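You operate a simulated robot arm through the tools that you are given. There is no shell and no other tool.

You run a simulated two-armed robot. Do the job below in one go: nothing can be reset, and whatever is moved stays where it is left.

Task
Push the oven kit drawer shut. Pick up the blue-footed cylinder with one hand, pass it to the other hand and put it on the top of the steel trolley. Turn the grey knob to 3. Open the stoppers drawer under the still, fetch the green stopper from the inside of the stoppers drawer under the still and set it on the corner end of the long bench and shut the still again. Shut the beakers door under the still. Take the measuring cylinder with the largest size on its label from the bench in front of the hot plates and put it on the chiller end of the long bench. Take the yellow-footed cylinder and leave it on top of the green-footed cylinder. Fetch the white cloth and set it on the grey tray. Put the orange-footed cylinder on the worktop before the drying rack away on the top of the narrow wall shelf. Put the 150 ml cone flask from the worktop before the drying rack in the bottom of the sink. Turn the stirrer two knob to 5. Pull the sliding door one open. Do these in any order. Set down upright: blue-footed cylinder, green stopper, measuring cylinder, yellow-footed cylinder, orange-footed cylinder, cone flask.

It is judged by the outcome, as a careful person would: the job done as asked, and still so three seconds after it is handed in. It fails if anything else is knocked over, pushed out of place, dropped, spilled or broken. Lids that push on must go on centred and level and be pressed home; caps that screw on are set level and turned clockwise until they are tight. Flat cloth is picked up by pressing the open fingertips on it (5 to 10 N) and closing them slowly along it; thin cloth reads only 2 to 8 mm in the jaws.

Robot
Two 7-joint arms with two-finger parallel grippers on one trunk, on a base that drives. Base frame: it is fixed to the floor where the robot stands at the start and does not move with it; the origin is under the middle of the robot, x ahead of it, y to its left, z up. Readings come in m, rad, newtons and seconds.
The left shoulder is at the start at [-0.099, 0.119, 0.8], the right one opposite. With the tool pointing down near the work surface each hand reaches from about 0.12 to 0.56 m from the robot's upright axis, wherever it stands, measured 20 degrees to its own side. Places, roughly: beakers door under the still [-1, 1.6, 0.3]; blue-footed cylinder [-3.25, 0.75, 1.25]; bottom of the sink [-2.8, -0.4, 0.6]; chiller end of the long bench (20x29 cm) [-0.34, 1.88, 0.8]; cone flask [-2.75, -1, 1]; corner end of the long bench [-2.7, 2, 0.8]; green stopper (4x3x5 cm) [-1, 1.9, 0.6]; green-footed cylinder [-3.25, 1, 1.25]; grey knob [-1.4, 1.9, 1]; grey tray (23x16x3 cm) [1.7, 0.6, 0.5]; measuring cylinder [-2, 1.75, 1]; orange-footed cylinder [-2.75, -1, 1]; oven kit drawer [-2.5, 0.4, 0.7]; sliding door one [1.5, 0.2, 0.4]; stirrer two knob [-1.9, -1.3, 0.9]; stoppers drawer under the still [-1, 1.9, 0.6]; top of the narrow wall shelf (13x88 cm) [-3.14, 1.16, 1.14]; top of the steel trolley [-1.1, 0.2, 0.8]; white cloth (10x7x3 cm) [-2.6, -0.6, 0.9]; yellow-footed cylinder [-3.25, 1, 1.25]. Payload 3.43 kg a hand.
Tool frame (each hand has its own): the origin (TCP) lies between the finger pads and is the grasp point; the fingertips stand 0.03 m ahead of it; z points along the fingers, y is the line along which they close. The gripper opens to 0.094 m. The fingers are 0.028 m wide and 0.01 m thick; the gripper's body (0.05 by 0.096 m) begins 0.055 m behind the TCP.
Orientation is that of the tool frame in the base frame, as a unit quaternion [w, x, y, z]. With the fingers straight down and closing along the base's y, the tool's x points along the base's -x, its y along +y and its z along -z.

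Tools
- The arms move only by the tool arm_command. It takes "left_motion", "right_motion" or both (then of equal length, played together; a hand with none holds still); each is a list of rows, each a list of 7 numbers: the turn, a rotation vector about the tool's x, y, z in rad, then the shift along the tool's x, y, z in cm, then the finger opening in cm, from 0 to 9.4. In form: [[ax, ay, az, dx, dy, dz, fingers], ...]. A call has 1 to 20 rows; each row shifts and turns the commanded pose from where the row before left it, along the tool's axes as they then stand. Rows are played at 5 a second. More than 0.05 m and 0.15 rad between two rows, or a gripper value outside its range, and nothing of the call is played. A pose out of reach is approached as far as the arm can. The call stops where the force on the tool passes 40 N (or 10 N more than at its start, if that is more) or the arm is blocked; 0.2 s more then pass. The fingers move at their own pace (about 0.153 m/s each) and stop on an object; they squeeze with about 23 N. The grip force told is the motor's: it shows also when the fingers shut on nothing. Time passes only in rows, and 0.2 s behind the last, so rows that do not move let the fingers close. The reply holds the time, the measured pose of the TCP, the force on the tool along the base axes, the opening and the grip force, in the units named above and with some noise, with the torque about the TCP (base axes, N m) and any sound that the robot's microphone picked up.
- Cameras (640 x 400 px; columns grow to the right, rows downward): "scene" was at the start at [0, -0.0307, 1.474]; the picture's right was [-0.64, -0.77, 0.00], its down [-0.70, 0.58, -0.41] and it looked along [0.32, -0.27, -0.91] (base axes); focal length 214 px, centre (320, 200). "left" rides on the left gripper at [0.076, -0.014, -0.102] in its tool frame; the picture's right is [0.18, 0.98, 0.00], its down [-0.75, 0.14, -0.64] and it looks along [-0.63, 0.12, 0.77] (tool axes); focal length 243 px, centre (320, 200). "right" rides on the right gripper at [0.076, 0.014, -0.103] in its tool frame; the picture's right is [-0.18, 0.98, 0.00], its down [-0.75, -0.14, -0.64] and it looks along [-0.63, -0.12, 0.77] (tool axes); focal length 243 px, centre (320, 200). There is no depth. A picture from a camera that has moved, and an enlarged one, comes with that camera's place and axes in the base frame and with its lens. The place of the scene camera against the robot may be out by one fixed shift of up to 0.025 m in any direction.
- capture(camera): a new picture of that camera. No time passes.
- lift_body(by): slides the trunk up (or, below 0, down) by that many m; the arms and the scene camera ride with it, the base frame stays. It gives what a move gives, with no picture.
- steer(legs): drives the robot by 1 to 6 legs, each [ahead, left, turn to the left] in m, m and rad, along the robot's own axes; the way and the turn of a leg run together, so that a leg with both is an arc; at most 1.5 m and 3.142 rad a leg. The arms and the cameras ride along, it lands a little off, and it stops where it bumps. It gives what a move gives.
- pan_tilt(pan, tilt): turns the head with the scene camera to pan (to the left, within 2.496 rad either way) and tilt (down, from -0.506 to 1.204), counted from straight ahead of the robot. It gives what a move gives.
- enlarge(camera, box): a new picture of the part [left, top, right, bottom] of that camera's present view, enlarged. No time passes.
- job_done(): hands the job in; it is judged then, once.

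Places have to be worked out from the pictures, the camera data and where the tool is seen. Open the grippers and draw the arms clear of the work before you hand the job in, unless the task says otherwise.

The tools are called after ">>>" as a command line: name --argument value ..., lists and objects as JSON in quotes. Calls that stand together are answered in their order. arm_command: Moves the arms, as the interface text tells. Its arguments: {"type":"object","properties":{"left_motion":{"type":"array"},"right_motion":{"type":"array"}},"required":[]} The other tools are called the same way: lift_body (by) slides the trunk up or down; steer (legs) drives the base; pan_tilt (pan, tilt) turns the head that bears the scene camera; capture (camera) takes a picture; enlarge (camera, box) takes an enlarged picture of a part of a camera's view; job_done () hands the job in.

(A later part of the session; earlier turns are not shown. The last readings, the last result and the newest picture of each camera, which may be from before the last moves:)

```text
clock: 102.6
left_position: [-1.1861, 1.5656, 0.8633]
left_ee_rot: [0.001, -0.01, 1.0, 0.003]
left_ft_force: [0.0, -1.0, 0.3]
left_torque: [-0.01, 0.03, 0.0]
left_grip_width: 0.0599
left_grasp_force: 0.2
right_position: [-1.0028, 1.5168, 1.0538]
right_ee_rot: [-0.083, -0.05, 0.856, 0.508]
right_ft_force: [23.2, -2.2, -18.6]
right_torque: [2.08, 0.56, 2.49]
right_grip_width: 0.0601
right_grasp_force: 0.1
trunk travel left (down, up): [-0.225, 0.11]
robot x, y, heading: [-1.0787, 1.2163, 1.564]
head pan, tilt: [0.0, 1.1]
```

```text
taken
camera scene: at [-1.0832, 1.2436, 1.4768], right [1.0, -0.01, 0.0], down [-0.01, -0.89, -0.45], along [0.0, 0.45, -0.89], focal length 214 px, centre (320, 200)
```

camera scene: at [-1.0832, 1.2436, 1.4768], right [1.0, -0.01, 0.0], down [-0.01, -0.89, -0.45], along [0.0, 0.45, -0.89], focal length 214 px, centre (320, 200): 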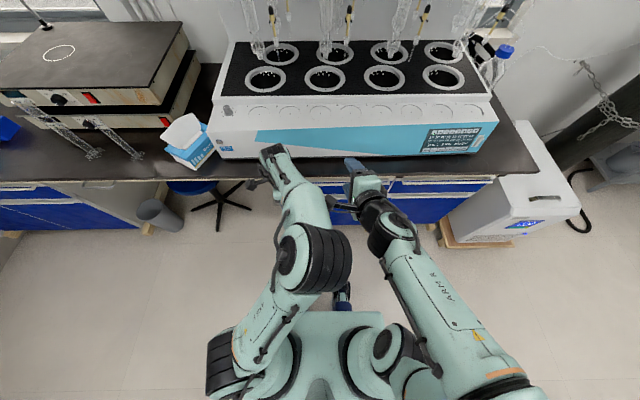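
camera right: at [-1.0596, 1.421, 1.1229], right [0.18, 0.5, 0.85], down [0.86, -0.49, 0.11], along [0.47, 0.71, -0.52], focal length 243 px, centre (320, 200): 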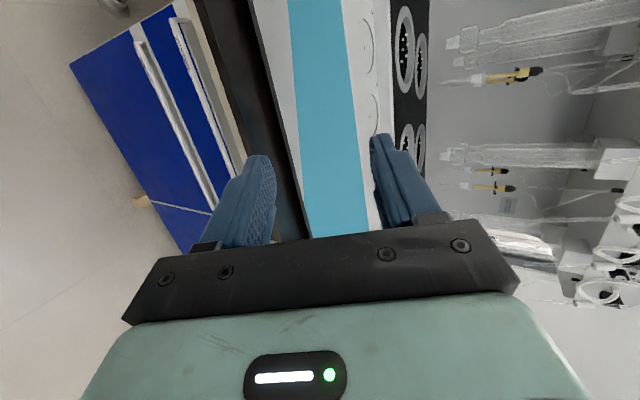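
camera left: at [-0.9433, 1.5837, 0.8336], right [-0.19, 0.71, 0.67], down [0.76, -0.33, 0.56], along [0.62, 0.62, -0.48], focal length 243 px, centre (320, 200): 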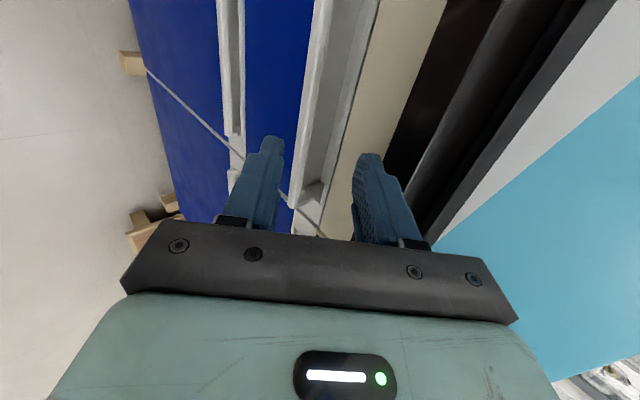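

The right gripper's camera is touching the left forearm. I move the left arm well to the left and back to its neutral yaw.

>>> arm_command --left_motion '[[0, 0, 0, 3, 0, 0, 6], [0, 0, 0, 3, 0, 0, 6], [0, 0, 0, 3, -1, 0, 6], [0, 0, 0, 3, -1, 0, 6], [0, 0, 0, 3, -1, 0, 6], [0, 0, 0, 3, -1, -1, 6], [0, 0, -0.14, 0, 0, 0, 6], [0, 0, -0.14, 0, 0, 0, 6], [0, 0, -0.14, 0, 0, 0, 6], [0, 0, -0.14, 0, 0, 0, 6], [0, 0, -0.14, 0, 0, 0, 6], [0, 0, -0.14, 0, 0, 0, 6], [0, 0, -0.14, 0, 0, 0, 6], [0, 0, -0.14, 0, 0, 0, 6], [0, 0, -0.14, 0, 0, 0, 6], [0, 0, -0.14, 0, 0, 0, 6], [0, 0, -0.14, 0, 0, 0, 6]]'

>>> capture --camera "scene"

```text
clock: 106.2
left_position: [-1.3657, 1.5209, 0.8718]
left_ee_rot: [0.002, -0.704, 0.71, 0.0]
left_ft_force: [-0.6, -0.1, 0.5]
left_torque: [0.0, 0.03, -0.02]
left_grip_width: 0.0597
left_grasp_force: 0.0
right_position: [-1.0041, 1.5167, 1.0542]
right_ee_rot: [-0.085, -0.052, 0.855, 0.509]
right_ft_force: [-0.2, -0.1, 0.1]
right_torque: [-0.02, 0.01, 0.0]
right_grip_width: 0.06
right_grasp_force: 0.1
trunk travel left (down, up): [-0.225, 0.11]
robot x, y, heading: [-1.0805, 1.2202, 1.563]
head pan, tilt: [0.0, 1.1]
```

```text
taken
camera scene: at [-1.0829, 1.2437, 1.4767], right [1.0, -0.01, 0.0], down [-0.01, -0.89, -0.45], along [0.0, 0.45, -0.89], focal length 214 px, centre (320, 200)
```

scene: 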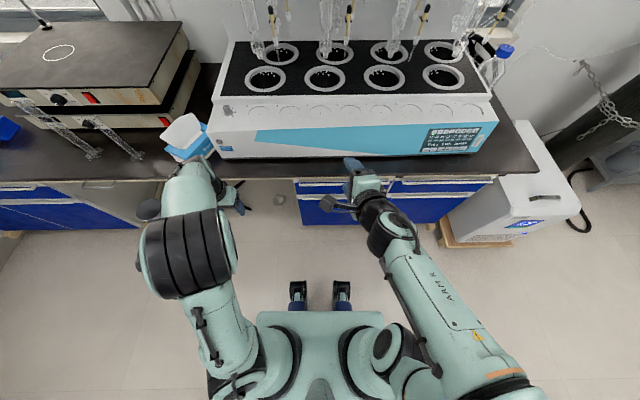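

Free now. I straighten the right hand's orientation, move it back to x≈-0.93 and lower it in front of the lip.

>>> arm_command --right_motion '[[0.057, -0.1, 0.007, 0, 0, 0, 6], [0.057, -0.1, 0.007, -2.5, 0, 0, 6], [0, 0, 0, -2.5, 0, 0, 6], [0, 0, 0, -2.5, 0, 0, 6]]'

>>> arm_command --right_motion '[[0, 0, 0, 0, -3.85, 2.7, 6], [0, 0, 0, 0, -3.85, 2.7, 6], [0, 0, 0, 0, -3.85, 2.7, 6], [0, 0, 0, 0, -3.85, 2.7, 6], [0, 0, 0, 0, -3.85, 2.7, 6], [0, 0, 0, 0, -3.85, 2.7, 6], [0, 0, 0, 0, -2.9, 2.0, 6]]'

>>> capture --camera "right"

```text
clock: 107.2
left_position: [-1.3645, 1.5216, 0.872]
left_ee_rot: [0.002, -0.703, 0.712, 0.001]
left_ft_force: [0.3, -0.3, -0.7]
left_torque: [0.02, -0.01, 0.01]
left_grip_width: 0.0599
left_grasp_force: 0.1
right_position: [-0.9299, 1.5208, 1.0545]
right_ee_rot: [0.0, 0.002, 0.887, 0.462]
right_ft_force: [-0.6, 0.7, -0.5]
right_torque: [0.01, 0.01, 0.0]
right_grip_width: 0.0598
right_grasp_force: 0.0
trunk travel left (down, up): [-0.225, 0.11]
robot x, y, heading: [-1.077, 1.2152, 1.565]
head pan, tilt: [0.0, 1.1]
```

```text
clock: 108.8
left_position: [-1.3652, 1.5225, 0.8725]
left_ee_rot: [0.002, -0.702, 0.712, 0.001]
left_ft_force: [0.5, -0.8, -0.6]
left_torque: [0.02, -0.02, -0.02]
left_grip_width: 0.0599
left_grasp_force: 0.0
right_position: [-0.9306, 1.5544, 0.7463]
right_ee_rot: [0.0, 0.001, 0.887, 0.462]
right_ft_force: [-0.1, 0.3, -0.3]
right_torque: [-0.02, 0.0, 0.02]
right_grip_width: 0.06
right_grasp_force: 0.0
right hand out of reach, approached as far as the arm can: row 3, 4, 5
trunk travel left (down, up): [-0.225, 0.11]
robot x, y, heading: [-1.0773, 1.2177, 1.563]
head pan, tilt: [0.0, 1.1]
```

```text
taken
camera right: at [-1.0073, 1.4794, 0.8177], right [0.19, 0.56, 0.81], down [0.75, -0.61, 0.25], along [0.63, 0.56, -0.54], focal length 243 px, centre (320, 200)
```

right: 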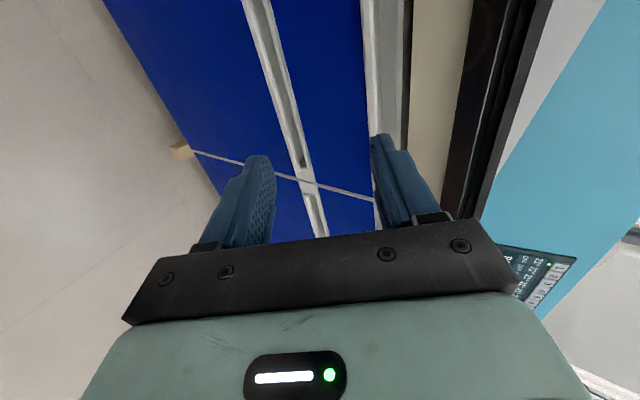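

Orientation exact now. I enlarge this view to pin down the bead and trough.

>>> enlarge --camera "right" --box '[300, 0, 500, 240]'

```text
1.67 times, centred on (400, 120) of right
camera zoom: at [-1.0073, 1.4794, 0.8177], right [0.19, 0.56, 0.81], down [0.75, -0.61, 0.25], along [0.63, 0.56, -0.54], focal length 404 px, centre (187, 333)
```

zoom: 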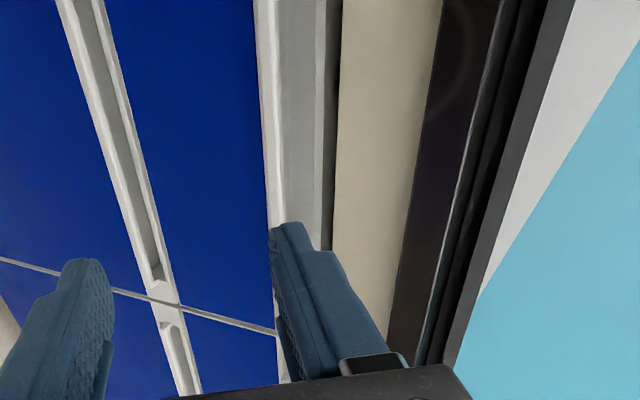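

Refined from two views: bead top at y≈1.713–1.727, z≈0.697; counter's lower edge at (1.695, 0.78). I set a 45° tilt, open to 8 cm, and move to a point 8 cm short along the finger direction.

>>> arm_command --right_motion '[[0.09, 0, 0, 0, 0, 0, 8], [0.085, 0, 0, 0, 0, 0, 8], [0, 0, 0, 0, 2.6, 3.0, 8], [0, 0, 0, 0, 2.6, 3.0, 8]]'

>>> enlarge --camera "right" --box '[240, 0, 480, 240]'

```text
clock: 109.8
left_position: [-1.3655, 1.5221, 0.8717]
left_ee_rot: [0.002, -0.702, 0.712, -0.001]
left_ft_force: [-1.0, 0.1, 0.0]
left_torque: [0.03, 0.04, 0.01]
left_grip_width: 0.0599
left_grasp_force: 0.1
right_position: [-0.9306, 1.6356, 0.7387]
right_ee_rot: [0.001, 0.0, 0.924, 0.382]
right_ft_force: [0.3, 0.3, 0.3]
right_torque: [-0.01, 0.0, 0.02]
right_grip_width: 0.0799
right_grasp_force: 0.1
trunk travel left (down, up): [-0.225, 0.11]
robot x, y, heading: [-1.0822, 1.2167, 1.564]
head pan, tilt: [0.0, 1.1]
```

```text
1.67 times, centred on (360, 120) of right
camera zoom: at [-1.0079, 1.5735, 0.8236], right [0.18, 0.7, 0.69], down [0.75, -0.55, 0.36], along [0.63, 0.46, -0.63], focal length 404 px, centre (253, 333)
```

zoom: 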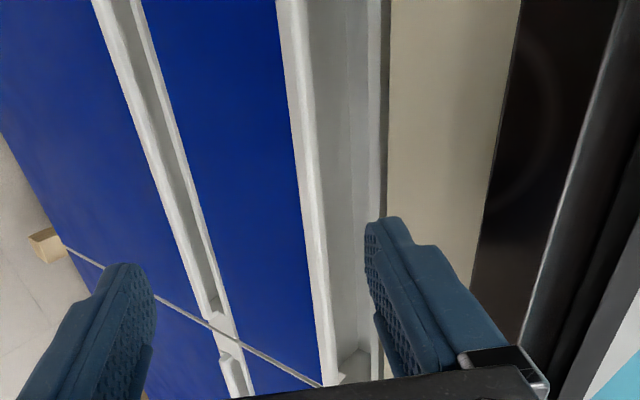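

The view shows the trough clearly between bead and back wall. I advance along the finger direction into the trough.

>>> arm_command --right_motion '[[0, 0, 0, 0, 0, 2, 8], [0, 0, 0, 0, 0, 2, 8], [0, 0, 0, 0, 0, 1.5, 8], [0, 0, 0, 0, 0, 1, 8], [0, 0, 0, 0, 0, 1, 8]]'

>>> enlarge --camera "right" --box '[240, 0, 480, 240]'

```text
clock: 111.0
left_position: [-1.3648, 1.5208, 0.8704]
left_ee_rot: [0.002, -0.702, 0.712, 0.0]
left_ft_force: [-0.6, 0.1, -0.9]
left_torque: [-0.02, -0.02, 0.02]
left_grip_width: 0.0601
left_grasp_force: 0.0
right_position: [-0.9312, 1.6882, 0.6867]
right_ee_rot: [0.001, 0.0, 0.924, 0.382]
right_ft_force: [0.4, 0.0, 0.2]
right_torque: [-0.01, -0.03, -0.02]
right_grip_width: 0.08
right_grasp_force: 0.0
trunk travel left (down, up): [-0.225, 0.11]
robot x, y, heading: [-1.0782, 1.216, 1.565]
head pan, tilt: [0.0, 1.1]
```

```text
1.67 times, centred on (360, 120) of right
camera zoom: at [-1.0087, 1.625, 0.771], right [0.19, 0.7, 0.69], down [0.75, -0.55, 0.35], along [0.63, 0.46, -0.63], focal length 404 px, centre (253, 333)
```

zoom: 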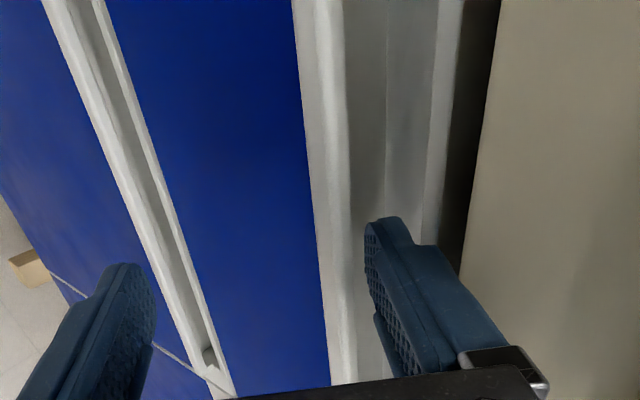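

The finger hovers ~6 mm above the bead's back edge line with no contact. I go 1.2 cm deeper, then press back/down to hook the bead.

>>> arm_command --right_motion '[[0, 0, 0, 0, 0, 0.7, 8], [0, 0, 0, 0, 0, 0.7, 8], [0, 0, 0, 0, -0.3, 0, 8], [0, 0, 0, 0, -0.3, 0, 8]]'

>>> enlarge --camera "right" --box '[240, 0, 480, 240]'

```text
clock: 112.0
left_position: [-1.3668, 1.5218, 0.8721]
left_ee_rot: [0.002, -0.702, 0.712, 0.001]
left_ft_force: [0.7, -0.6, -0.5]
left_torque: [0.0, 0.01, -0.02]
left_grip_width: 0.06
left_grasp_force: 0.0
right_position: [-0.9356, 1.6912, 0.6754]
right_ee_rot: [0.001, 0.001, 0.923, 0.384]
right_ft_force: [1.0, 2.9, 4.2]
right_torque: [0.05, -0.06, 0.01]
right_grip_width: 0.0831
right_grasp_force: 2.4
right hand out of reach, approached as far as the arm can: row 2
trunk travel left (down, up): [-0.225, 0.11]
robot x, y, heading: [-1.0806, 1.2206, 1.57]
head pan, tilt: [0.0, 1.1]
```

```text
1.67 times, centred on (360, 120) of right
camera zoom: at [-1.0117, 1.6292, 0.76], right [0.19, 0.69, 0.7], down [0.75, -0.56, 0.35], along [0.63, 0.46, -0.63], focal length 404 px, centre (253, 333)
```

zoom: 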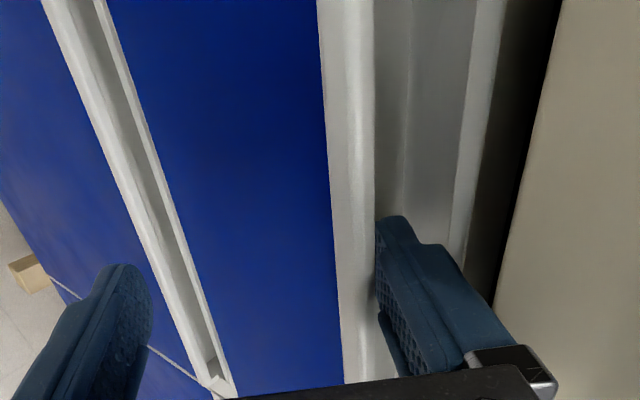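

The far finger is hooked against the bead's back. I pull back a few cm and check whether the drawer follows.

>>> arm_command --right_motion '[[0, 0, 0, 0, -0.8, -0.6, 8], [0, 0, 0, 0, -1.1, -1.0, 8], [0, 0, 0, 0, -1.1, -1.0, 8], [0, 0, 0, 0, -1.1, -1.0, 8]]'

>>> enlarge --camera "right" --box '[240, 0, 480, 240]'

```text
clock: 113.0
left_position: [-1.366, 1.5197, 0.8723]
left_ee_rot: [0.003, -0.702, 0.712, 0.0]
left_ft_force: [-0.2, 0.0, 0.3]
left_torque: [0.03, -0.02, 0.0]
left_grip_width: 0.0601
left_grasp_force: 0.1
right_position: [-0.9344, 1.6351, 0.6745]
right_ee_rot: [0.0, 0.001, 0.923, 0.385]
right_ft_force: [1.2, -1.2, 22.0]
right_torque: [0.91, -0.04, 0.13]
right_grip_width: 0.0882
right_grasp_force: 7.1
trunk travel left (down, up): [-0.225, 0.11]
robot x, y, heading: [-1.0806, 1.2151, 1.562]
head pan, tilt: [0.0, 1.1]
```

```text
1.67 times, centred on (360, 120) of right
camera zoom: at [-1.0113, 1.5734, 0.7575], right [0.19, 0.69, 0.7], down [0.75, -0.56, 0.35], along [0.63, 0.46, -0.62], focal length 404 px, centre (253, 333)
```

zoom: 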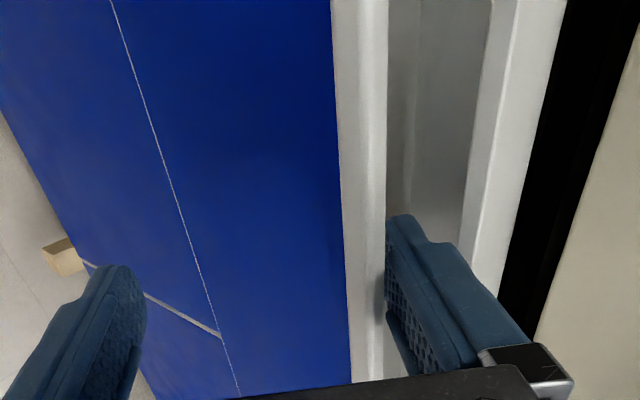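

The drawer is following (5.6 cm out). I ease the downward pressure and keep pulling.

>>> arm_command --right_motion '[[0, 0, 0, 0, -0.4, -0.8, 8], [0, 0, 0, 0, -1.2, -1.2, 8], [0, 0, 0, 0, -1.2, -1.2, 8], [0, 0, 0, 0, -1.2, -1.2, 8], [0, 0, 0, 0, -1.2, -1.2, 8], [0, 0, 0, 0, -1.2, -1.2, 8], [0, 0, 0, 0, -1.2, -1.2, 8]]'

>>> capture --camera "right"

>>> capture --camera "scene"

```text
clock: 114.6
left_position: [-1.3653, 1.5212, 0.8716]
left_ee_rot: [0.003, -0.702, 0.712, 0.001]
left_ft_force: [-0.2, -0.7, 0.3]
left_torque: [0.0, 0.0, 0.05]
left_grip_width: 0.0602
left_grasp_force: 0.1
right_position: [-0.9365, 1.5248, 0.6764]
right_ee_rot: [0.0, 0.0, 0.924, 0.383]
right_ft_force: [1.6, -0.2, 7.6]
right_torque: [0.36, -0.02, -0.09]
right_grip_width: 0.0829
right_grasp_force: 2.4
trunk travel left (down, up): [-0.225, 0.11]
robot x, y, heading: [-1.0818, 1.2172, 1.563]
head pan, tilt: [0.0, 1.1]
```

```text
taken
camera right: at [-1.0123, 1.4637, 0.7597], right [0.19, 0.7, 0.69], down [0.75, -0.55, 0.35], along [0.63, 0.46, -0.63], focal length 243 px, centre (320, 200)
```

right: 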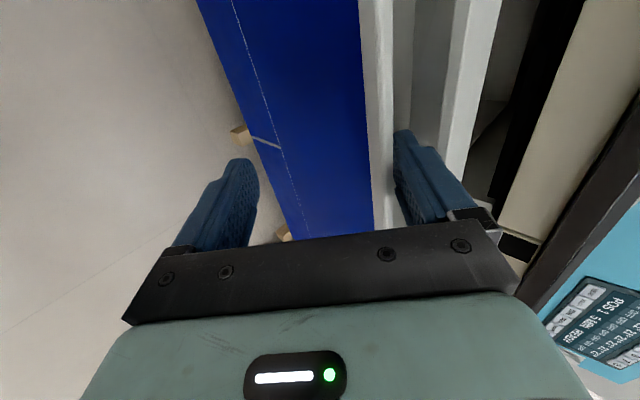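

```text
taken
camera scene: at [-1.083, 1.2429, 1.4767], right [1.0, -0.01, 0.0], down [-0.01, -0.89, -0.45], along [0.0, 0.45, -0.89], focal length 214 px, centre (320, 200)
```

scene: 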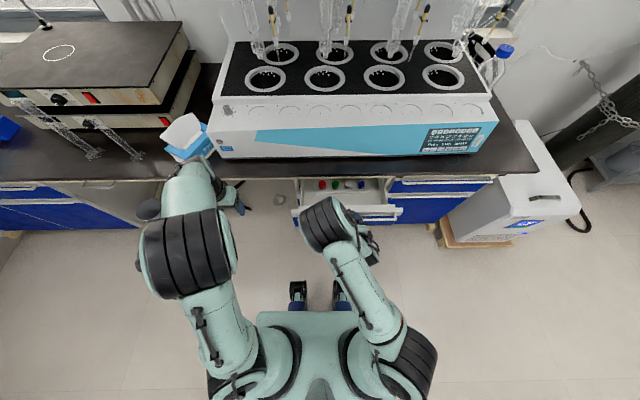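

The drawer is 16 cm open and coloured stoppers show inside. I pull another ~10 cm.

>>> arm_command --right_motion '[[0, 0, 0, 0, -1.2, -1.25, 8], [0, 0, 0, 0, -1.2, -1.2, 8], [0, 0, 0, 0, -1.2, -1.2, 8], [0, 0, 0, 0, -1.2, -1.2, 8], [0, 0, 0, 0, -1.2, -1.2, 8], [0, 0, 0, 0, -1.2, -1.2, 8]]'

>>> enlarge --camera "scene" --box '[260, 150, 420, 270]'

```text
clock: 115.4
left_position: [-1.3669, 1.5196, 0.8704]
left_ee_rot: [0.003, -0.702, 0.712, 0.001]
left_ft_force: [0.4, 0.1, 0.2]
left_torque: [0.01, 0.03, -0.03]
left_grip_width: 0.06
left_grasp_force: 0.0
right_position: [-0.9372, 1.4952, 0.6728]
right_ee_rot: [0.0, 0.002, 0.918, 0.395]
right_ft_force: [-1.1, -1.2, 22.1]
right_torque: [1.17, -0.23, -0.14]
right_grip_width: 0.0883
right_grasp_force: 7.6
right hand out of reach, approached as far as the arm can: row 2, 3, 4
trunk travel left (down, up): [-0.225, 0.11]
robot x, y, heading: [-1.0816, 1.2149, 1.567]
head pan, tilt: [0.0, 1.1]
stopped in row 4 (right hand): the force on the tool passed its limit at 49 N (the readings are from after the stop); the commanded pose is now the measured one
```

```text
3.33 times, centred on (340, 210) of scene
camera zoom: at [-1.0835, 1.2427, 1.4768], right [1.0, -0.01, 0.0], down [-0.01, -0.89, -0.45], along [0.0, 0.45, -0.89], focal length 715 px, centre (253, 167)
```

zoom: 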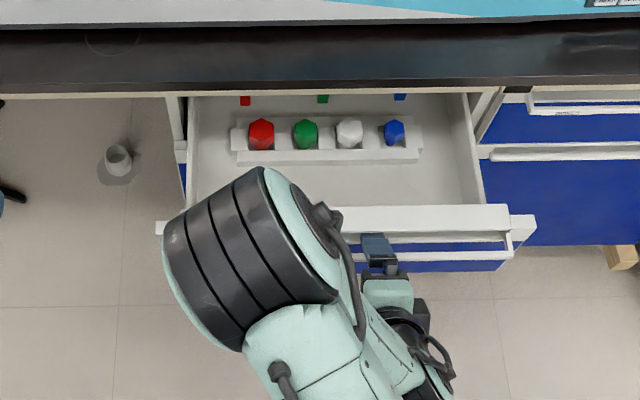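

The stoppers sit in a rack; green one is about (-1.01, 1.70), still under the counter edge. I ease the pressure and drive back to open the drawer further.

>>> arm_command --right_motion '[[0.02, 0, 0, 0, 0.25, -0.25, 8], [0, 0, 0, 0, 0, 0, 8]]'

>>> steer --legs '[[-0.12, 0, 0]]'

>>> enlarge --camera "scene" --box '[260, 150, 420, 270]'

```text
clock: 116.0
left_position: [-1.3653, 1.521, 0.8714]
left_ee_rot: [0.003, -0.702, 0.712, 0.001]
left_ft_force: [-0.2, 0.8, 0.8]
left_torque: [0.01, -0.01, -0.04]
left_grip_width: 0.06
left_grasp_force: 0.0
right_position: [-0.938, 1.4954, 0.6735]
right_ee_rot: [0.0, 0.002, 0.924, 0.383]
right_ft_force: [-0.9, 1.3, 19.9]
right_torque: [1.05, -0.07, -0.21]
right_grip_width: 0.0885
right_grasp_force: 7.9
trunk travel left (down, up): [-0.225, 0.11]
robot x, y, heading: [-1.0755, 1.2132, 1.559]
head pan, tilt: [0.0, 1.1]
```

```text
clock: 117.3
left_position: [-1.3663, 1.4039, 0.8725]
left_ee_rot: [0.002, -0.703, 0.712, 0.001]
left_ft_force: [0.4, -1.0, -0.6]
left_torque: [0.02, -0.02, 0.02]
left_grip_width: 0.0598
left_grasp_force: 0.0
right_position: [-0.9362, 1.3776, 0.6733]
right_ee_rot: [0.002, 0.003, 0.924, 0.382]
right_ft_force: [7.1, 0.6, 21.2]
right_torque: [1.14, 0.07, -0.38]
right_grip_width: 0.089
right_grasp_force: 8.1
trunk travel left (down, up): [-0.225, 0.11]
robot x, y, heading: [-1.0812, 1.1001, 1.561]
head pan, tilt: [0.0, 1.1]
```

```text
3.33 times, centred on (340, 210) of scene
camera zoom: at [-1.0835, 1.1253, 1.4768], right [1.0, -0.01, 0.0], down [-0.01, -0.89, -0.46], along [0.0, 0.46, -0.89], focal length 715 px, centre (253, 167)
```

zoom: 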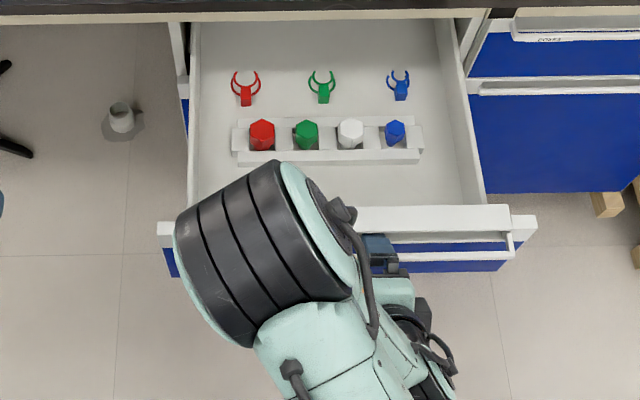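

The drawer is now ~32 cm open: green stopper at about (-1.01, 1.596, 0.64) in the rack. I unhook the right hand and return it to a neutral pose.

>>> arm_command --right_motion '[[0, 0, 0, 0, 0.6, 0, 8], [0, 0, 0, 0, 0.5, -2, 8], [0, 0, 0, 0, 0, -4, 8], [0, 0, 0, 0, 2, -3, 8], [0, 0, 0, 0, 2, -3, 8], [0.131, 0, 0, 0, 0, 0, 8], [0.131, 0, 0, 0, 0, -1, 8], [0.131, 0, 0, 0, 0, -2, 8], [0.131, 0, 0, 0, 0, -2, 8], [0.131, 0, 0, 0, 0, -3, 8], [0.131, 0, 0, 0, 0, -3, 8], [0, 0, 0, 0, 0, -4, 8]]'

>>> arm_command --right_motion '[[0, 0, -0.1428, 0, 0, -2, 8], [0, 0, -0.1428, 0, 0, -2, 8], [0, 0, -0.1428, -2, 0, -2, 8], [0, 0, -0.1428, -2, 0, 0, 8], [0, 0, -0.1428, -2, 0, 0, 8], [0, 0, -0.1428, 0, 0, 0, 8], [0, 0, -0.1428, 0, 0, 0, 8], [0, 0, -0.1428, 0, 0, 0, 8], [0, 0, -0.1428, 0, 0, 0, 8], [0, 0, -0.1428, 0, 0, 0, 8], [0, 0, -0.1428, 0, 0, 0, 8]]'

>>> capture --camera "scene"

```text
clock: 118.2
left_position: [-1.3666, 1.4046, 0.8706]
left_ee_rot: [0.002, -0.701, 0.713, 0.0]
left_ft_force: [0.6, 0.6, 0.3]
left_torque: [-0.05, -0.05, -0.01]
left_grip_width: 0.0599
left_grasp_force: 0.0
right_position: [-0.9406, 1.3843, 0.6972]
right_ee_rot: [0.008, 0.003, 0.931, 0.366]
right_ft_force: [1.1, -0.3, -21.2]
right_torque: [-0.96, -0.21, -0.07]
right_grip_width: 0.0714
right_grasp_force: 0.0
right hand out of reach, approached as far as the arm can: row 2, 3, 4
trunk travel left (down, up): [-0.225, 0.11]
robot x, y, heading: [-1.0817, 1.1001, 1.564]
head pan, tilt: [0.0, 1.1]
stopped in row 4 (right hand): the force on the tool passed its limit at 52 N (the readings are from after the stop); the commanded pose is now the measured one
```

```text
clock: 120.6
left_position: [-1.3652, 1.4058, 0.8712]
left_ee_rot: [0.001, -0.702, 0.712, 0.001]
left_ft_force: [-0.5, -0.1, 0.1]
left_torque: [0.0, -0.02, 0.01]
left_grip_width: 0.0602
left_grasp_force: 0.1
right_position: [-0.8977, 1.4136, 0.7432]
right_ee_rot: [0.268, -0.654, 0.659, 0.257]
right_ft_force: [0.0, 0.2, -0.3]
right_torque: [0.02, -0.01, 0.02]
right_grip_width: 0.0799
right_grasp_force: 0.1
right hand out of reach, approached as far as the arm can: row 1, 2, 3
trunk travel left (down, up): [-0.225, 0.11]
robot x, y, heading: [-1.0814, 1.0952, 1.56]
head pan, tilt: [0.0, 1.1]
```

```text
taken
camera scene: at [-1.0838, 1.1269, 1.4767], right [1.0, -0.01, 0.0], down [-0.01, -0.89, -0.45], along [0.0, 0.45, -0.89], focal length 214 px, centre (320, 200)
```

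scene: 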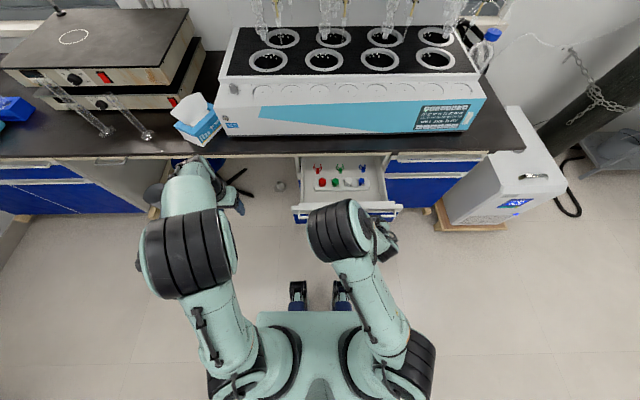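

The near finger caught under the lip briefly but the hand is free now. I raise it along its axis and pitch it back to straight down.

>>> arm_command --right_motion '[[0, 0, 0, 0, 0, -2, 8], [0, 0, 0, 0, 0, -2, 8], [0, 0, 0, -3, 0, 0, 8], [0, 0, 0, -3, 0, 0, 8]]'

```text
clock: 121.6
left_position: [-1.3658, 1.406, 0.872]
left_ee_rot: [0.001, -0.702, 0.712, 0.002]
left_ft_force: [-0.5, 0.0, 0.7]
left_torque: [0.03, 0.02, -0.02]
left_grip_width: 0.0599
left_grasp_force: 0.0
right_position: [-0.8992, 1.454, 0.8114]
right_ee_rot: [0.267, -0.654, 0.66, 0.256]
right_ft_force: [-0.3, 0.6, -0.2]
right_torque: [-0.03, 0.0, 0.04]
right_grip_width: 0.0801
right_grasp_force: 0.2
right hand out of reach, approached as far as the arm can: row 1, 2
trunk travel left (down, up): [-0.225, 0.11]
robot x, y, heading: [-1.0828, 1.1007, 1.563]
head pan, tilt: [0.0, 1.1]
```

Clear of the lip. Now I pitch the right hand back to vertical while rising.

>>> arm_command --right_motion '[[0, 0.127, 0, 0, 0, 0, 8], [0, 0.127, 0, 0, 0, 0, 8], [0, 0.127, 0, 0, 0, -2, 8], [0, 0.127, 0, 0, 0, -3, 8], [0, 0.127, 0, 0, 0, -3, 8], [0, 0.126, 0, 0, 0, -3, 8], [0, 0, 0, 0, 0, -4, 8]]'

>>> enlarge --camera "scene" --box '[260, 130, 420, 250]'

```text
clock: 123.2
left_position: [-1.3656, 1.405, 0.8714]
left_ee_rot: [0.003, -0.701, 0.713, 0.002]
left_ft_force: [0.4, 0.5, -0.2]
left_torque: [-0.01, -0.01, 0.0]
left_grip_width: 0.06
left_grasp_force: 0.1
right_position: [-0.8987, 1.4208, 0.9564]
right_ee_rot: [0.001, -0.702, 0.712, -0.002]
right_ft_force: [-0.6, 0.0, 0.3]
right_torque: [0.01, -0.01, 0.01]
right_grip_width: 0.0801
right_grasp_force: 0.1
trunk travel left (down, up): [-0.225, 0.11]
robot x, y, heading: [-1.0842, 1.0995, 1.567]
head pan, tilt: [0.0, 1.1]
```

```text
3.33 times, centred on (340, 190) of scene
camera zoom: at [-1.0838, 1.1261, 1.4767], right [1.0, -0.01, 0.0], down [-0.01, -0.89, -0.45], along [0.0, 0.45, -0.89], focal length 715 px, centre (253, 233)
```

zoom: 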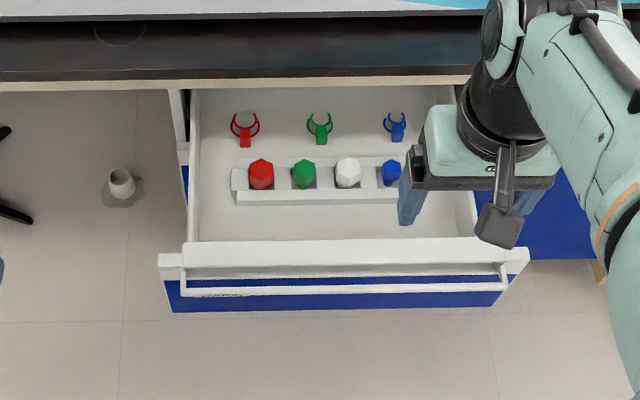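

The right hand is neutral. I shift the robot a bit left and ahead so the right hand can reach the green stopper vertically.

>>> steer --legs '[[0.06, 0.09, 0]]'

>>> enlarge --camera "scene" --box '[280, 130, 440, 250]'

>>> capture --camera "right"

```text
clock: 124.7
left_position: [-1.458, 1.465, 0.8712]
left_ee_rot: [0.002, -0.701, 0.713, 0.0]
left_ft_force: [-0.1, -0.3, 0.1]
left_torque: [0.0, -0.04, -0.02]
left_grip_width: 0.0598
left_grasp_force: 0.0
right_position: [-0.9891, 1.4831, 0.9557]
right_ee_rot: [0.002, -0.702, 0.712, -0.004]
right_ft_force: [0.5, -0.8, -1.2]
right_torque: [-0.01, 0.01, 0.01]
right_grip_width: 0.0799
right_grasp_force: 0.1
trunk travel left (down, up): [-0.225, 0.11]
robot x, y, heading: [-1.1718, 1.1568, 1.558]
head pan, tilt: [0.0, 1.1]
```

```text
3.33 times, centred on (360, 190) of scene
camera zoom: at [-1.1759, 1.1873, 1.4767], right [1.0, -0.01, 0.0], down [-0.01, -0.89, -0.45], along [0.0, 0.45, -0.89], focal length 715 px, centre (187, 233)
```

zoom: 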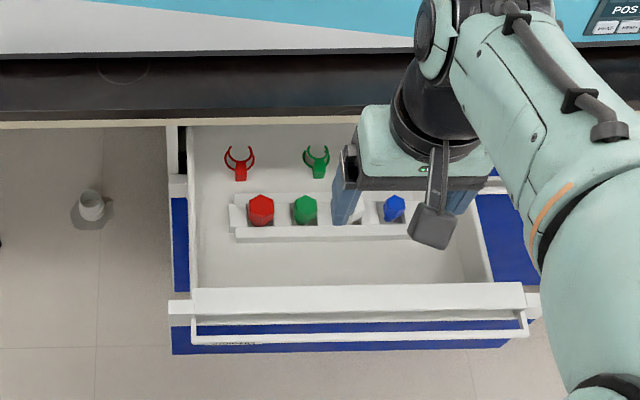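

```text
taken
camera right: at [-1.0056, 1.4067, 1.0591], right [-0.98, 0.2, -0.01], down [0.15, 0.75, 0.64], along [0.13, 0.63, -0.77], focal length 243 px, centre (320, 200)
```

right: 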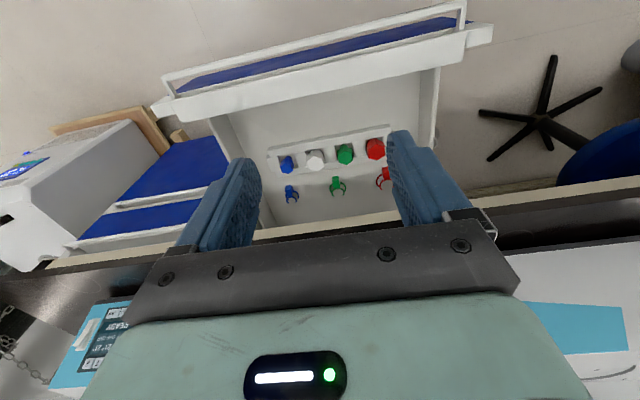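

The drawer slid back ~5 cm when the finger caught; the green stopper is now about (-1.01, 1.64). I use the closed right fingers inside the drawer to pull it out by its front wall again.

>>> arm_command --right_motion '[[0, 0, 0, -3.6, 0, 0, 0], [0, 0, 0, -3.6, 0, 0, 0], [0, 0, 0, 0, 0, 4.5, 0], [0, 0, 0, 0, 0, 4.5, 0], [0, 0, 0, 0, 0, 4.5, 0], [0, 0, 0, 0, 0, 4.5, 0], [0, 0, 0, 0, 0, 4.5, 0]]'

>>> capture --camera "right"

>>> enlarge --camera "scene" --box '[280, 130, 440, 250]'

```text
clock: 126.2
left_position: [-1.457, 1.465, 0.8721]
left_ee_rot: [0.002, -0.701, 0.713, 0.001]
left_ft_force: [-0.3, -0.6, -0.1]
left_torque: [0.01, -0.02, 0.0]
left_grip_width: 0.06
left_grasp_force: 0.0
right_position: [-0.9909, 1.5527, 0.7525]
right_ee_rot: [0.004, -0.704, 0.71, -0.002]
right_ft_force: [0.5, -0.2, 0.1]
right_torque: [0.01, -0.01, 0.02]
right_grip_width: 0.0
right_grasp_force: 23.6
right hand out of reach, approached as far as the arm can: row 7
trunk travel left (down, up): [-0.225, 0.11]
robot x, y, heading: [-1.1719, 1.1582, 1.557]
head pan, tilt: [0.0, 1.1]
```

```text
taken
camera right: at [-1.0064, 1.4759, 0.8564], right [-0.98, 0.19, -0.01], down [0.14, 0.75, 0.65], along [0.13, 0.63, -0.76], focal length 243 px, centre (320, 200)
```

right: 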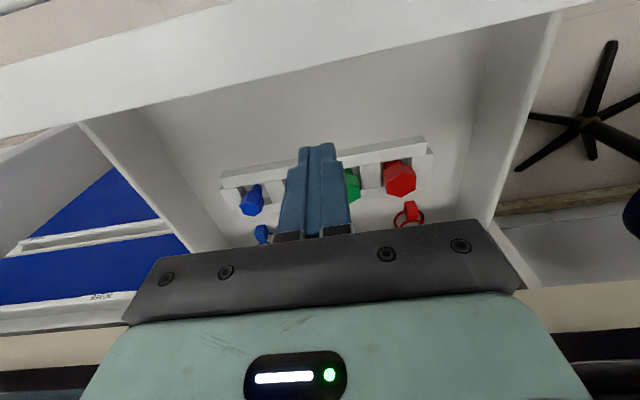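

```text
3.33 times, centred on (360, 190) of scene
camera zoom: at [-1.1752, 1.1867, 1.4768], right [1.0, -0.01, 0.0], down [-0.01, -0.89, -0.45], along [0.0, 0.45, -0.89], focal length 715 px, centre (187, 233)
```

zoom: 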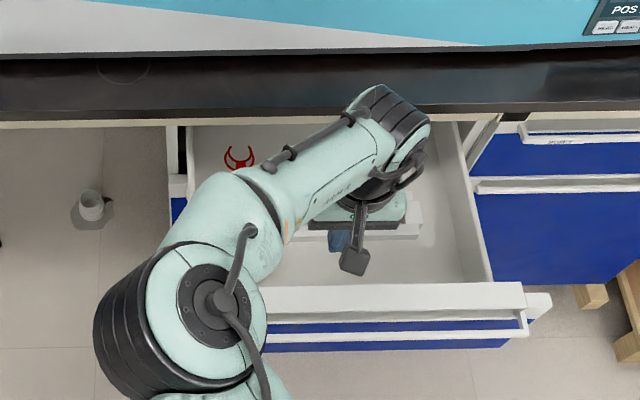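

Arm at its low limit; I lower the trunk by 8 cm so the fingertips dip inside the drawer, then pull it toward me.

>>> lift_body --by -0.08

>>> arm_command --right_motion '[[0, 0, 0, 2, 0, 0, 0], [0, 0, 0, 2, 0, 0, 0], [0, 0, 0, 2, 0, 0, 0], [0, 0, 0, 2, 0, 0, 0], [0, 0, 0, 2, 0, 0, 0]]'

>>> capture --camera "right"

```text
clock: 127.4
left_position: [-1.4576, 1.4654, 0.7921]
left_ee_rot: [0.002, -0.701, 0.713, 0.001]
left_ft_force: [0.9, 0.4, 0.7]
left_torque: [0.0, -0.04, 0.0]
left_grip_width: 0.06
left_grasp_force: 0.0
right_position: [-0.9891, 1.5513, 0.6749]
right_ee_rot: [0.005, -0.702, 0.712, -0.004]
right_ft_force: [-0.1, 0.2, 0.2]
right_torque: [0.0, -0.02, 0.02]
right_grip_width: 0.0
right_grasp_force: 22.3
trunk travel left (down, up): [-0.145, 0.19]
robot x, y, heading: [-1.1714, 1.1576, 1.557]
head pan, tilt: [0.0, 1.1]
```

```text
clock: 128.6
left_position: [-1.4572, 1.465, 0.7916]
left_ee_rot: [0.002, -0.701, 0.713, 0.0]
left_ft_force: [0.4, -0.4, 0.9]
left_torque: [0.05, 0.02, -0.04]
left_grip_width: 0.0601
left_grasp_force: 0.0
right_position: [-0.9912, 1.4508, 0.6758]
right_ee_rot: [0.004, -0.703, 0.711, -0.004]
right_ft_force: [-0.5, -0.2, 0.1]
right_torque: [-0.01, -0.03, -0.02]
right_grip_width: 0.0
right_grasp_force: 23.0
trunk travel left (down, up): [-0.145, 0.19]
robot x, y, heading: [-1.1756, 1.1605, 1.559]
head pan, tilt: [0.0, 1.1]
```

```text
taken
camera right: at [-1.0078, 1.3753, 0.7792], right [-0.98, 0.2, -0.01], down [0.14, 0.75, 0.64], along [0.13, 0.63, -0.77], focal length 243 px, centre (320, 200)
```

right: 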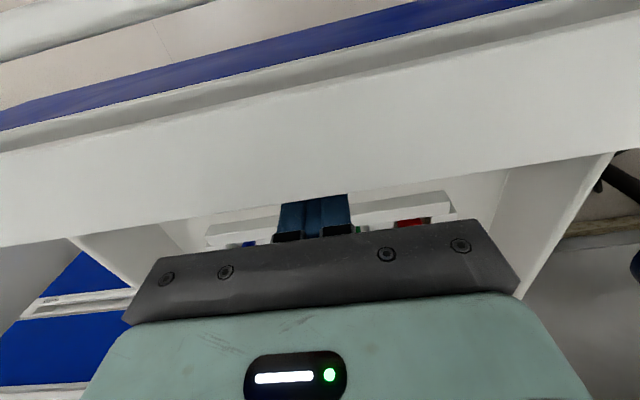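

The fingers are behind the front wall. I check from the scene camera how far out the drawer is.

>>> enlarge --camera "scene" --box '[260, 130, 420, 250]'

```text
3.33 times, centred on (340, 190) of scene
camera zoom: at [-1.1753, 1.1946, 1.3988], right [1.0, -0.01, 0.0], down [-0.01, -0.89, -0.45], along [0.0, 0.45, -0.89], focal length 715 px, centre (253, 233)
```

zoom: 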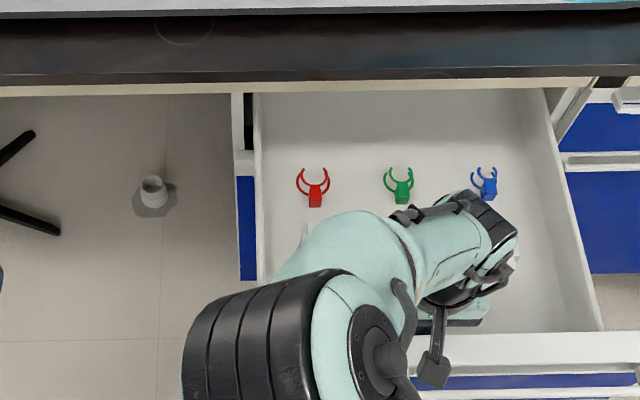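

The drawer is out ~35 cm now. I lift the right hand out, open it, and move above the rack.

>>> arm_command --right_motion '[[0, 0, 0, -0.5, 0, 0, 0], [0, 0, 0, 0, 0, -4, 0], [0, 0, 0, 0, 0, -4, 0], [0, 0, 0, 0, 0, -4, 5], [0, 0, 0, -3, 0, -2, 5], [0, 0, 0, -2, 0, 0, 5]]'

>>> capture --camera "right"

```text
clock: 130.0
left_position: [-1.4579, 1.4655, 0.7915]
left_ee_rot: [0.002, -0.702, 0.712, 0.001]
left_ft_force: [0.1, 0.0, -0.5]
left_torque: [0.02, -0.01, -0.01]
left_grip_width: 0.0599
left_grasp_force: 0.1
right_position: [-0.9909, 1.5068, 0.8149]
right_ee_rot: [0.004, -0.703, 0.711, -0.004]
right_ft_force: [-0.1, -0.8, 0.3]
right_torque: [0.02, -0.02, -0.05]
right_grip_width: 0.05
right_grasp_force: 0.0
trunk travel left (down, up): [-0.145, 0.19]
robot x, y, heading: [-1.1727, 1.157, 1.564]
head pan, tilt: [0.0, 1.1]
```

```text
taken
camera right: at [-1.008, 1.4315, 0.9177], right [-0.98, 0.2, -0.01], down [0.14, 0.75, 0.64], along [0.14, 0.63, -0.76], focal length 243 px, centre (320, 200)
```

right: 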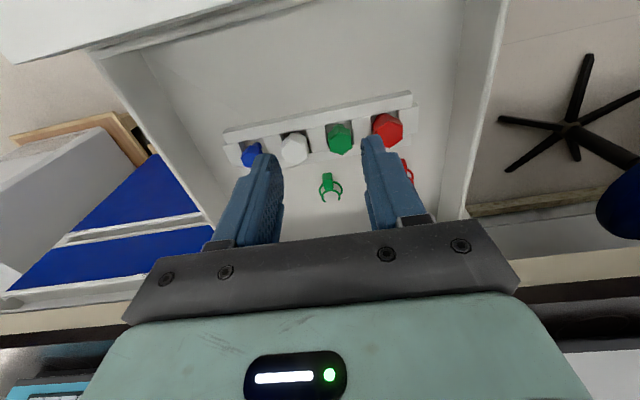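

Green stopper estimated at x≈-1.003, y≈1.563. I move over it with a 4.6 cm opening and take a closer look.

>>> arm_command --right_motion '[[0, 0, 0, -2.8, 0.6, 0, 4.6], [0, 0, 0, -2.8, 0.6, 2, 4.6], [0, 0, 0, 0, 0, 3, 4.6]]'

>>> capture --camera "right"

>>> enlarge --camera "scene" --box '[280, 150, 440, 270]'

```text
clock: 130.8
left_position: [-1.457, 1.466, 0.7906]
left_ee_rot: [0.002, -0.701, 0.713, 0.0]
left_ft_force: [0.2, 0.7, -0.6]
left_torque: [-0.03, -0.04, 0.02]
left_grip_width: 0.0599
left_grasp_force: 0.0
right_position: [-1.0016, 1.5634, 0.7649]
right_ee_rot: [0.004, -0.702, 0.712, -0.004]
right_ft_force: [-0.4, 0.3, -0.8]
right_torque: [0.01, 0.0, -0.01]
right_grip_width: 0.0461
right_grasp_force: 0.0
trunk travel left (down, up): [-0.145, 0.19]
robot x, y, heading: [-1.175, 1.1574, 1.563]
head pan, tilt: [0.0, 1.1]
```

```text
taken
camera right: at [-1.0178, 1.4873, 0.8672], right [-0.98, 0.2, -0.01], down [0.14, 0.75, 0.64], along [0.14, 0.63, -0.76], focal length 243 px, centre (320, 200)
```

right: 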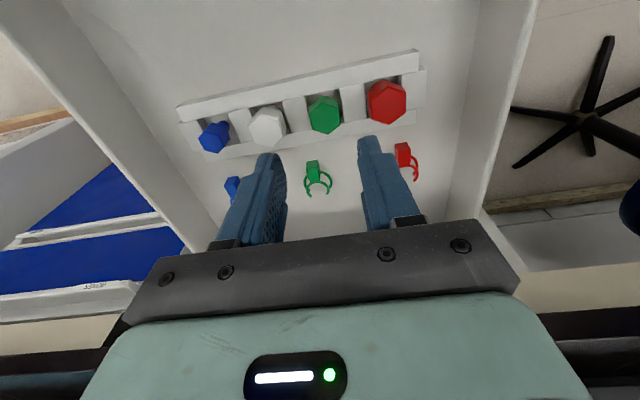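

```text
3.33 times, centred on (360, 210) of scene
camera zoom: at [-1.1753, 1.1952, 1.3988], right [1.0, -0.01, 0.0], down [-0.01, -0.89, -0.45], along [0.0, 0.45, -0.89], focal length 715 px, centre (187, 167)
```

zoom: 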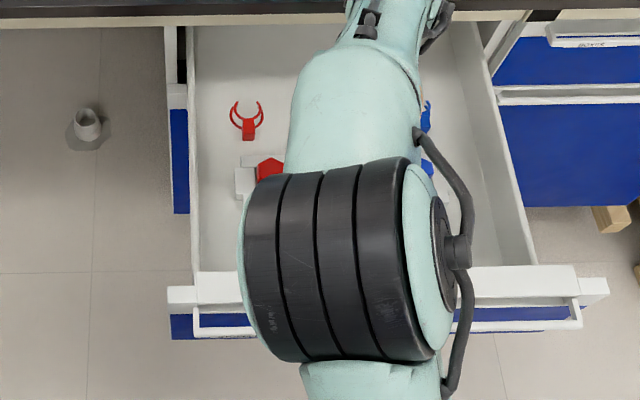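

Triangulating two hand views gives the stopper's top at (-1.001, 1.587, 0.59). I raise the hand slightly, lower the trunk 12 cm for reach, and re-check.

>>> arm_command --right_motion '[[0, 0, 0, -1, 0, -3, 4.6], [0, 0, 0, -1, 0, -1, 4.6]]'

>>> lift_body --by -0.12

>>> capture --camera "right"

```text
clock: 131.4
left_position: [-1.4567, 1.4666, 0.7913]
left_ee_rot: [0.002, -0.701, 0.713, 0.001]
left_ft_force: [-0.1, 0.4, 0.6]
left_torque: [-0.01, 0.01, -0.01]
left_grip_width: 0.0601
left_grasp_force: 0.1
right_position: [-1.0026, 1.5816, 0.8051]
right_ee_rot: [0.005, -0.703, 0.712, -0.004]
right_ft_force: [0.5, 0.2, -0.5]
right_torque: [-0.01, 0.0, 0.01]
right_grip_width: 0.046
right_grasp_force: 0.0
trunk travel left (down, up): [-0.145, 0.19]
robot x, y, heading: [-1.1722, 1.1592, 1.566]
head pan, tilt: [0.0, 1.1]
```

```text
clock: 132.9
left_position: [-1.4578, 1.4659, 0.6712]
left_ee_rot: [0.002, -0.7, 0.714, 0.001]
left_ft_force: [0.4, -0.5, -0.5]
left_torque: [0.01, 0.0, 0.01]
left_grip_width: 0.0598
left_grasp_force: 0.0
right_position: [-1.0018, 1.5831, 0.6867]
right_ee_rot: [0.005, -0.702, 0.712, -0.004]
right_ft_force: [-0.1, -0.8, 0.3]
right_torque: [0.04, 0.01, 0.0]
right_grip_width: 0.0458
right_grasp_force: 0.0
trunk travel left (down, up): [-0.025, 0.31]
robot x, y, heading: [-1.1731, 1.159, 1.559]
head pan, tilt: [0.0, 1.1]
```

```text
taken
camera right: at [-1.019, 1.5063, 0.7886], right [-0.98, 0.2, -0.01], down [0.14, 0.75, 0.64], along [0.14, 0.63, -0.76], focal length 243 px, centre (320, 200)
```

right: 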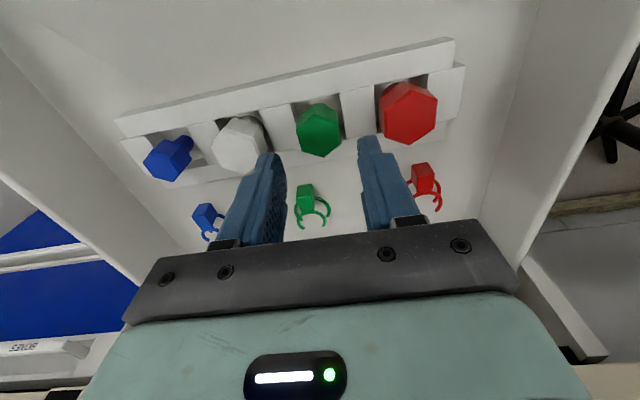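

Depth from view scaling puts the cap's top at z≈0.62, and it is aligned under the TCP. I descend 4.5 cm around it and look.

>>> arm_command --right_motion '[[0, 0, 0, 0, 0, 1.5, 4.6], [0, 0, 0, 0, 0, 1.5, 4.6], [0, 0, 0, 0, 0, 1.5, 4.6]]'

>>> capture --camera "right"

```text
clock: 133.7
left_position: [-1.458, 1.4654, 0.6701]
left_ee_rot: [0.003, -0.701, 0.713, 0.001]
left_ft_force: [0.4, -0.2, -0.1]
left_torque: [-0.01, 0.04, -0.01]
left_grip_width: 0.0601
left_grasp_force: 0.0
right_position: [-1.003, 1.583, 0.6399]
right_ee_rot: [0.004, -0.702, 0.712, -0.003]
right_ft_force: [1.0, 0.0, 0.6]
right_torque: [-0.02, 0.03, 0.0]
right_grip_width: 0.0459
right_grasp_force: 0.0
trunk travel left (down, up): [-0.025, 0.31]
robot x, y, heading: [-1.1691, 1.1547, 1.563]
head pan, tilt: [0.0, 1.1]
```

```text
taken
camera right: at [-1.0192, 1.507, 0.7434], right [-0.98, 0.2, -0.01], down [0.14, 0.75, 0.64], along [0.13, 0.63, -0.76], focal length 243 px, centre (320, 200)
```

right: 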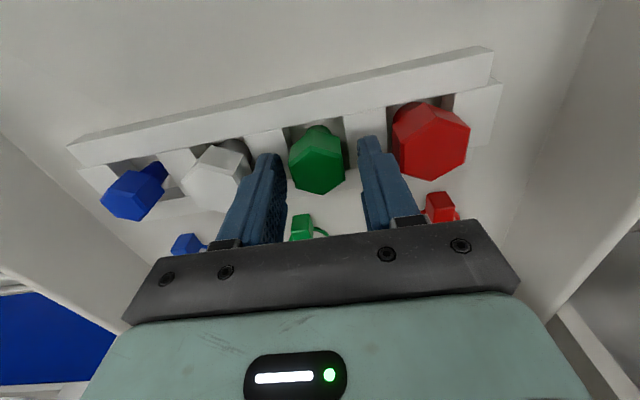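

The cap sits centred between the fingertips. I descend 2.5 cm more and close.

>>> arm_command --right_motion '[[0, 0, 0, 0, 0, 1.2, 4.6], [0, 0, 0, 0, 0, 1.2, 4.6], [0, 0, 0, 0, 0, 0, 0], [0, 0, 0, 0, 0, 0, 0], [0, 0, 0, 0, 0, 0, 0]]'

>>> capture --camera "right"

```text
clock: 134.2
left_position: [-1.4574, 1.4664, 0.6719]
left_ee_rot: [0.002, -0.701, 0.713, 0.001]
left_ft_force: [-0.2, -0.6, -1.1]
left_torque: [-0.03, 0.0, 0.0]
left_grip_width: 0.06
left_grasp_force: 0.1
right_position: [-1.0021, 1.5867, 0.6338]
right_ee_rot: [0.008, -0.703, 0.712, 0.003]
right_ft_force: [-0.2, 0.8, 11.8]
right_torque: [-0.2, 0.31, -0.05]
right_grip_width: 0.0458
right_grasp_force: 0.0
trunk travel left (down, up): [-0.025, 0.31]
robot x, y, heading: [-1.1723, 1.1581, 1.564]
head pan, tilt: [0.0, 1.1]
stopped in row 2 (right hand): the force on the tool passed its limit at 54 N (the readings are from after the stop); the commanded pose is now the measured one
```

```text
taken
camera right: at [-1.0191, 1.509, 0.7355], right [-0.98, 0.2, 0.0], down [0.15, 0.74, 0.66], along [0.13, 0.64, -0.75], focal length 243 px, centre (320, 200)
```

right: 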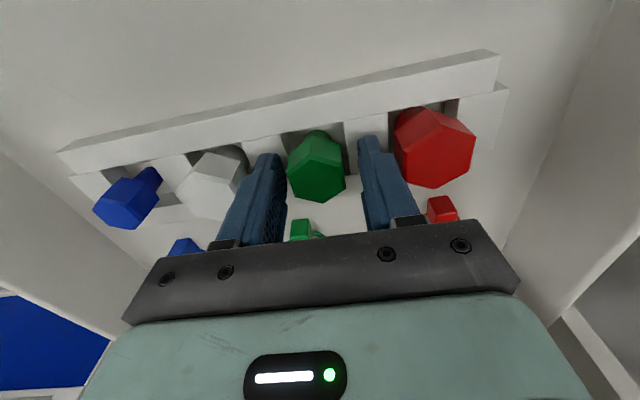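

The fingertips rest on the rack's dividers, beside the cap. I lift 3 mm and close on the cap.

>>> arm_command --right_motion '[[0, 0, 0, 0, 0, -0.3, 4.6], [0, 0, 0, 0, 0, 0, 0], [0, 0, 0, 0, 0, 0, 0], [0, 0, 0, 0, 0, 0, 0]]'

>>> capture --camera "right"

```text
clock: 135.2
left_position: [-1.4569, 1.4665, 0.6711]
left_ee_rot: [0.001, -0.701, 0.713, 0.002]
left_ft_force: [0.3, -0.3, 0.8]
left_torque: [0.0, 0.0, -0.02]
left_grip_width: 0.06
left_grasp_force: 0.1
right_position: [-1.0041, 1.5843, 0.6349]
right_ee_rot: [0.008, -0.702, 0.712, 0.003]
right_ft_force: [0.6, 0.7, -0.2]
right_torque: [-0.02, -0.03, 0.0]
right_grip_width: 0.0323
right_grasp_force: 23.0
trunk travel left (down, up): [-0.025, 0.31]
robot x, y, heading: [-1.1715, 1.1595, 1.557]
head pan, tilt: [0.0, 1.1]
```

```text
taken
camera right: at [-1.0193, 1.5079, 0.7373], right [-0.98, 0.2, 0.0], down [0.15, 0.74, 0.65], along [0.13, 0.64, -0.76], focal length 243 px, centre (320, 200)
```

right: 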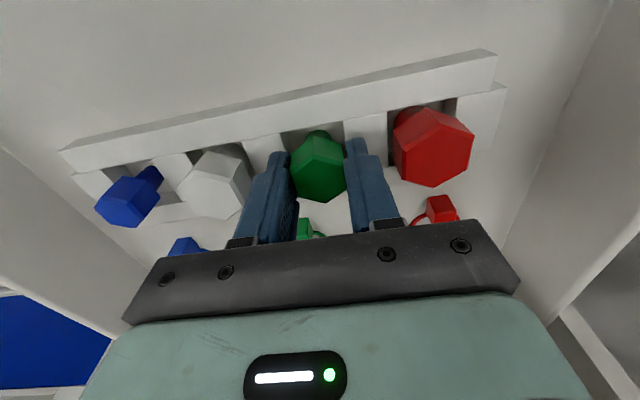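

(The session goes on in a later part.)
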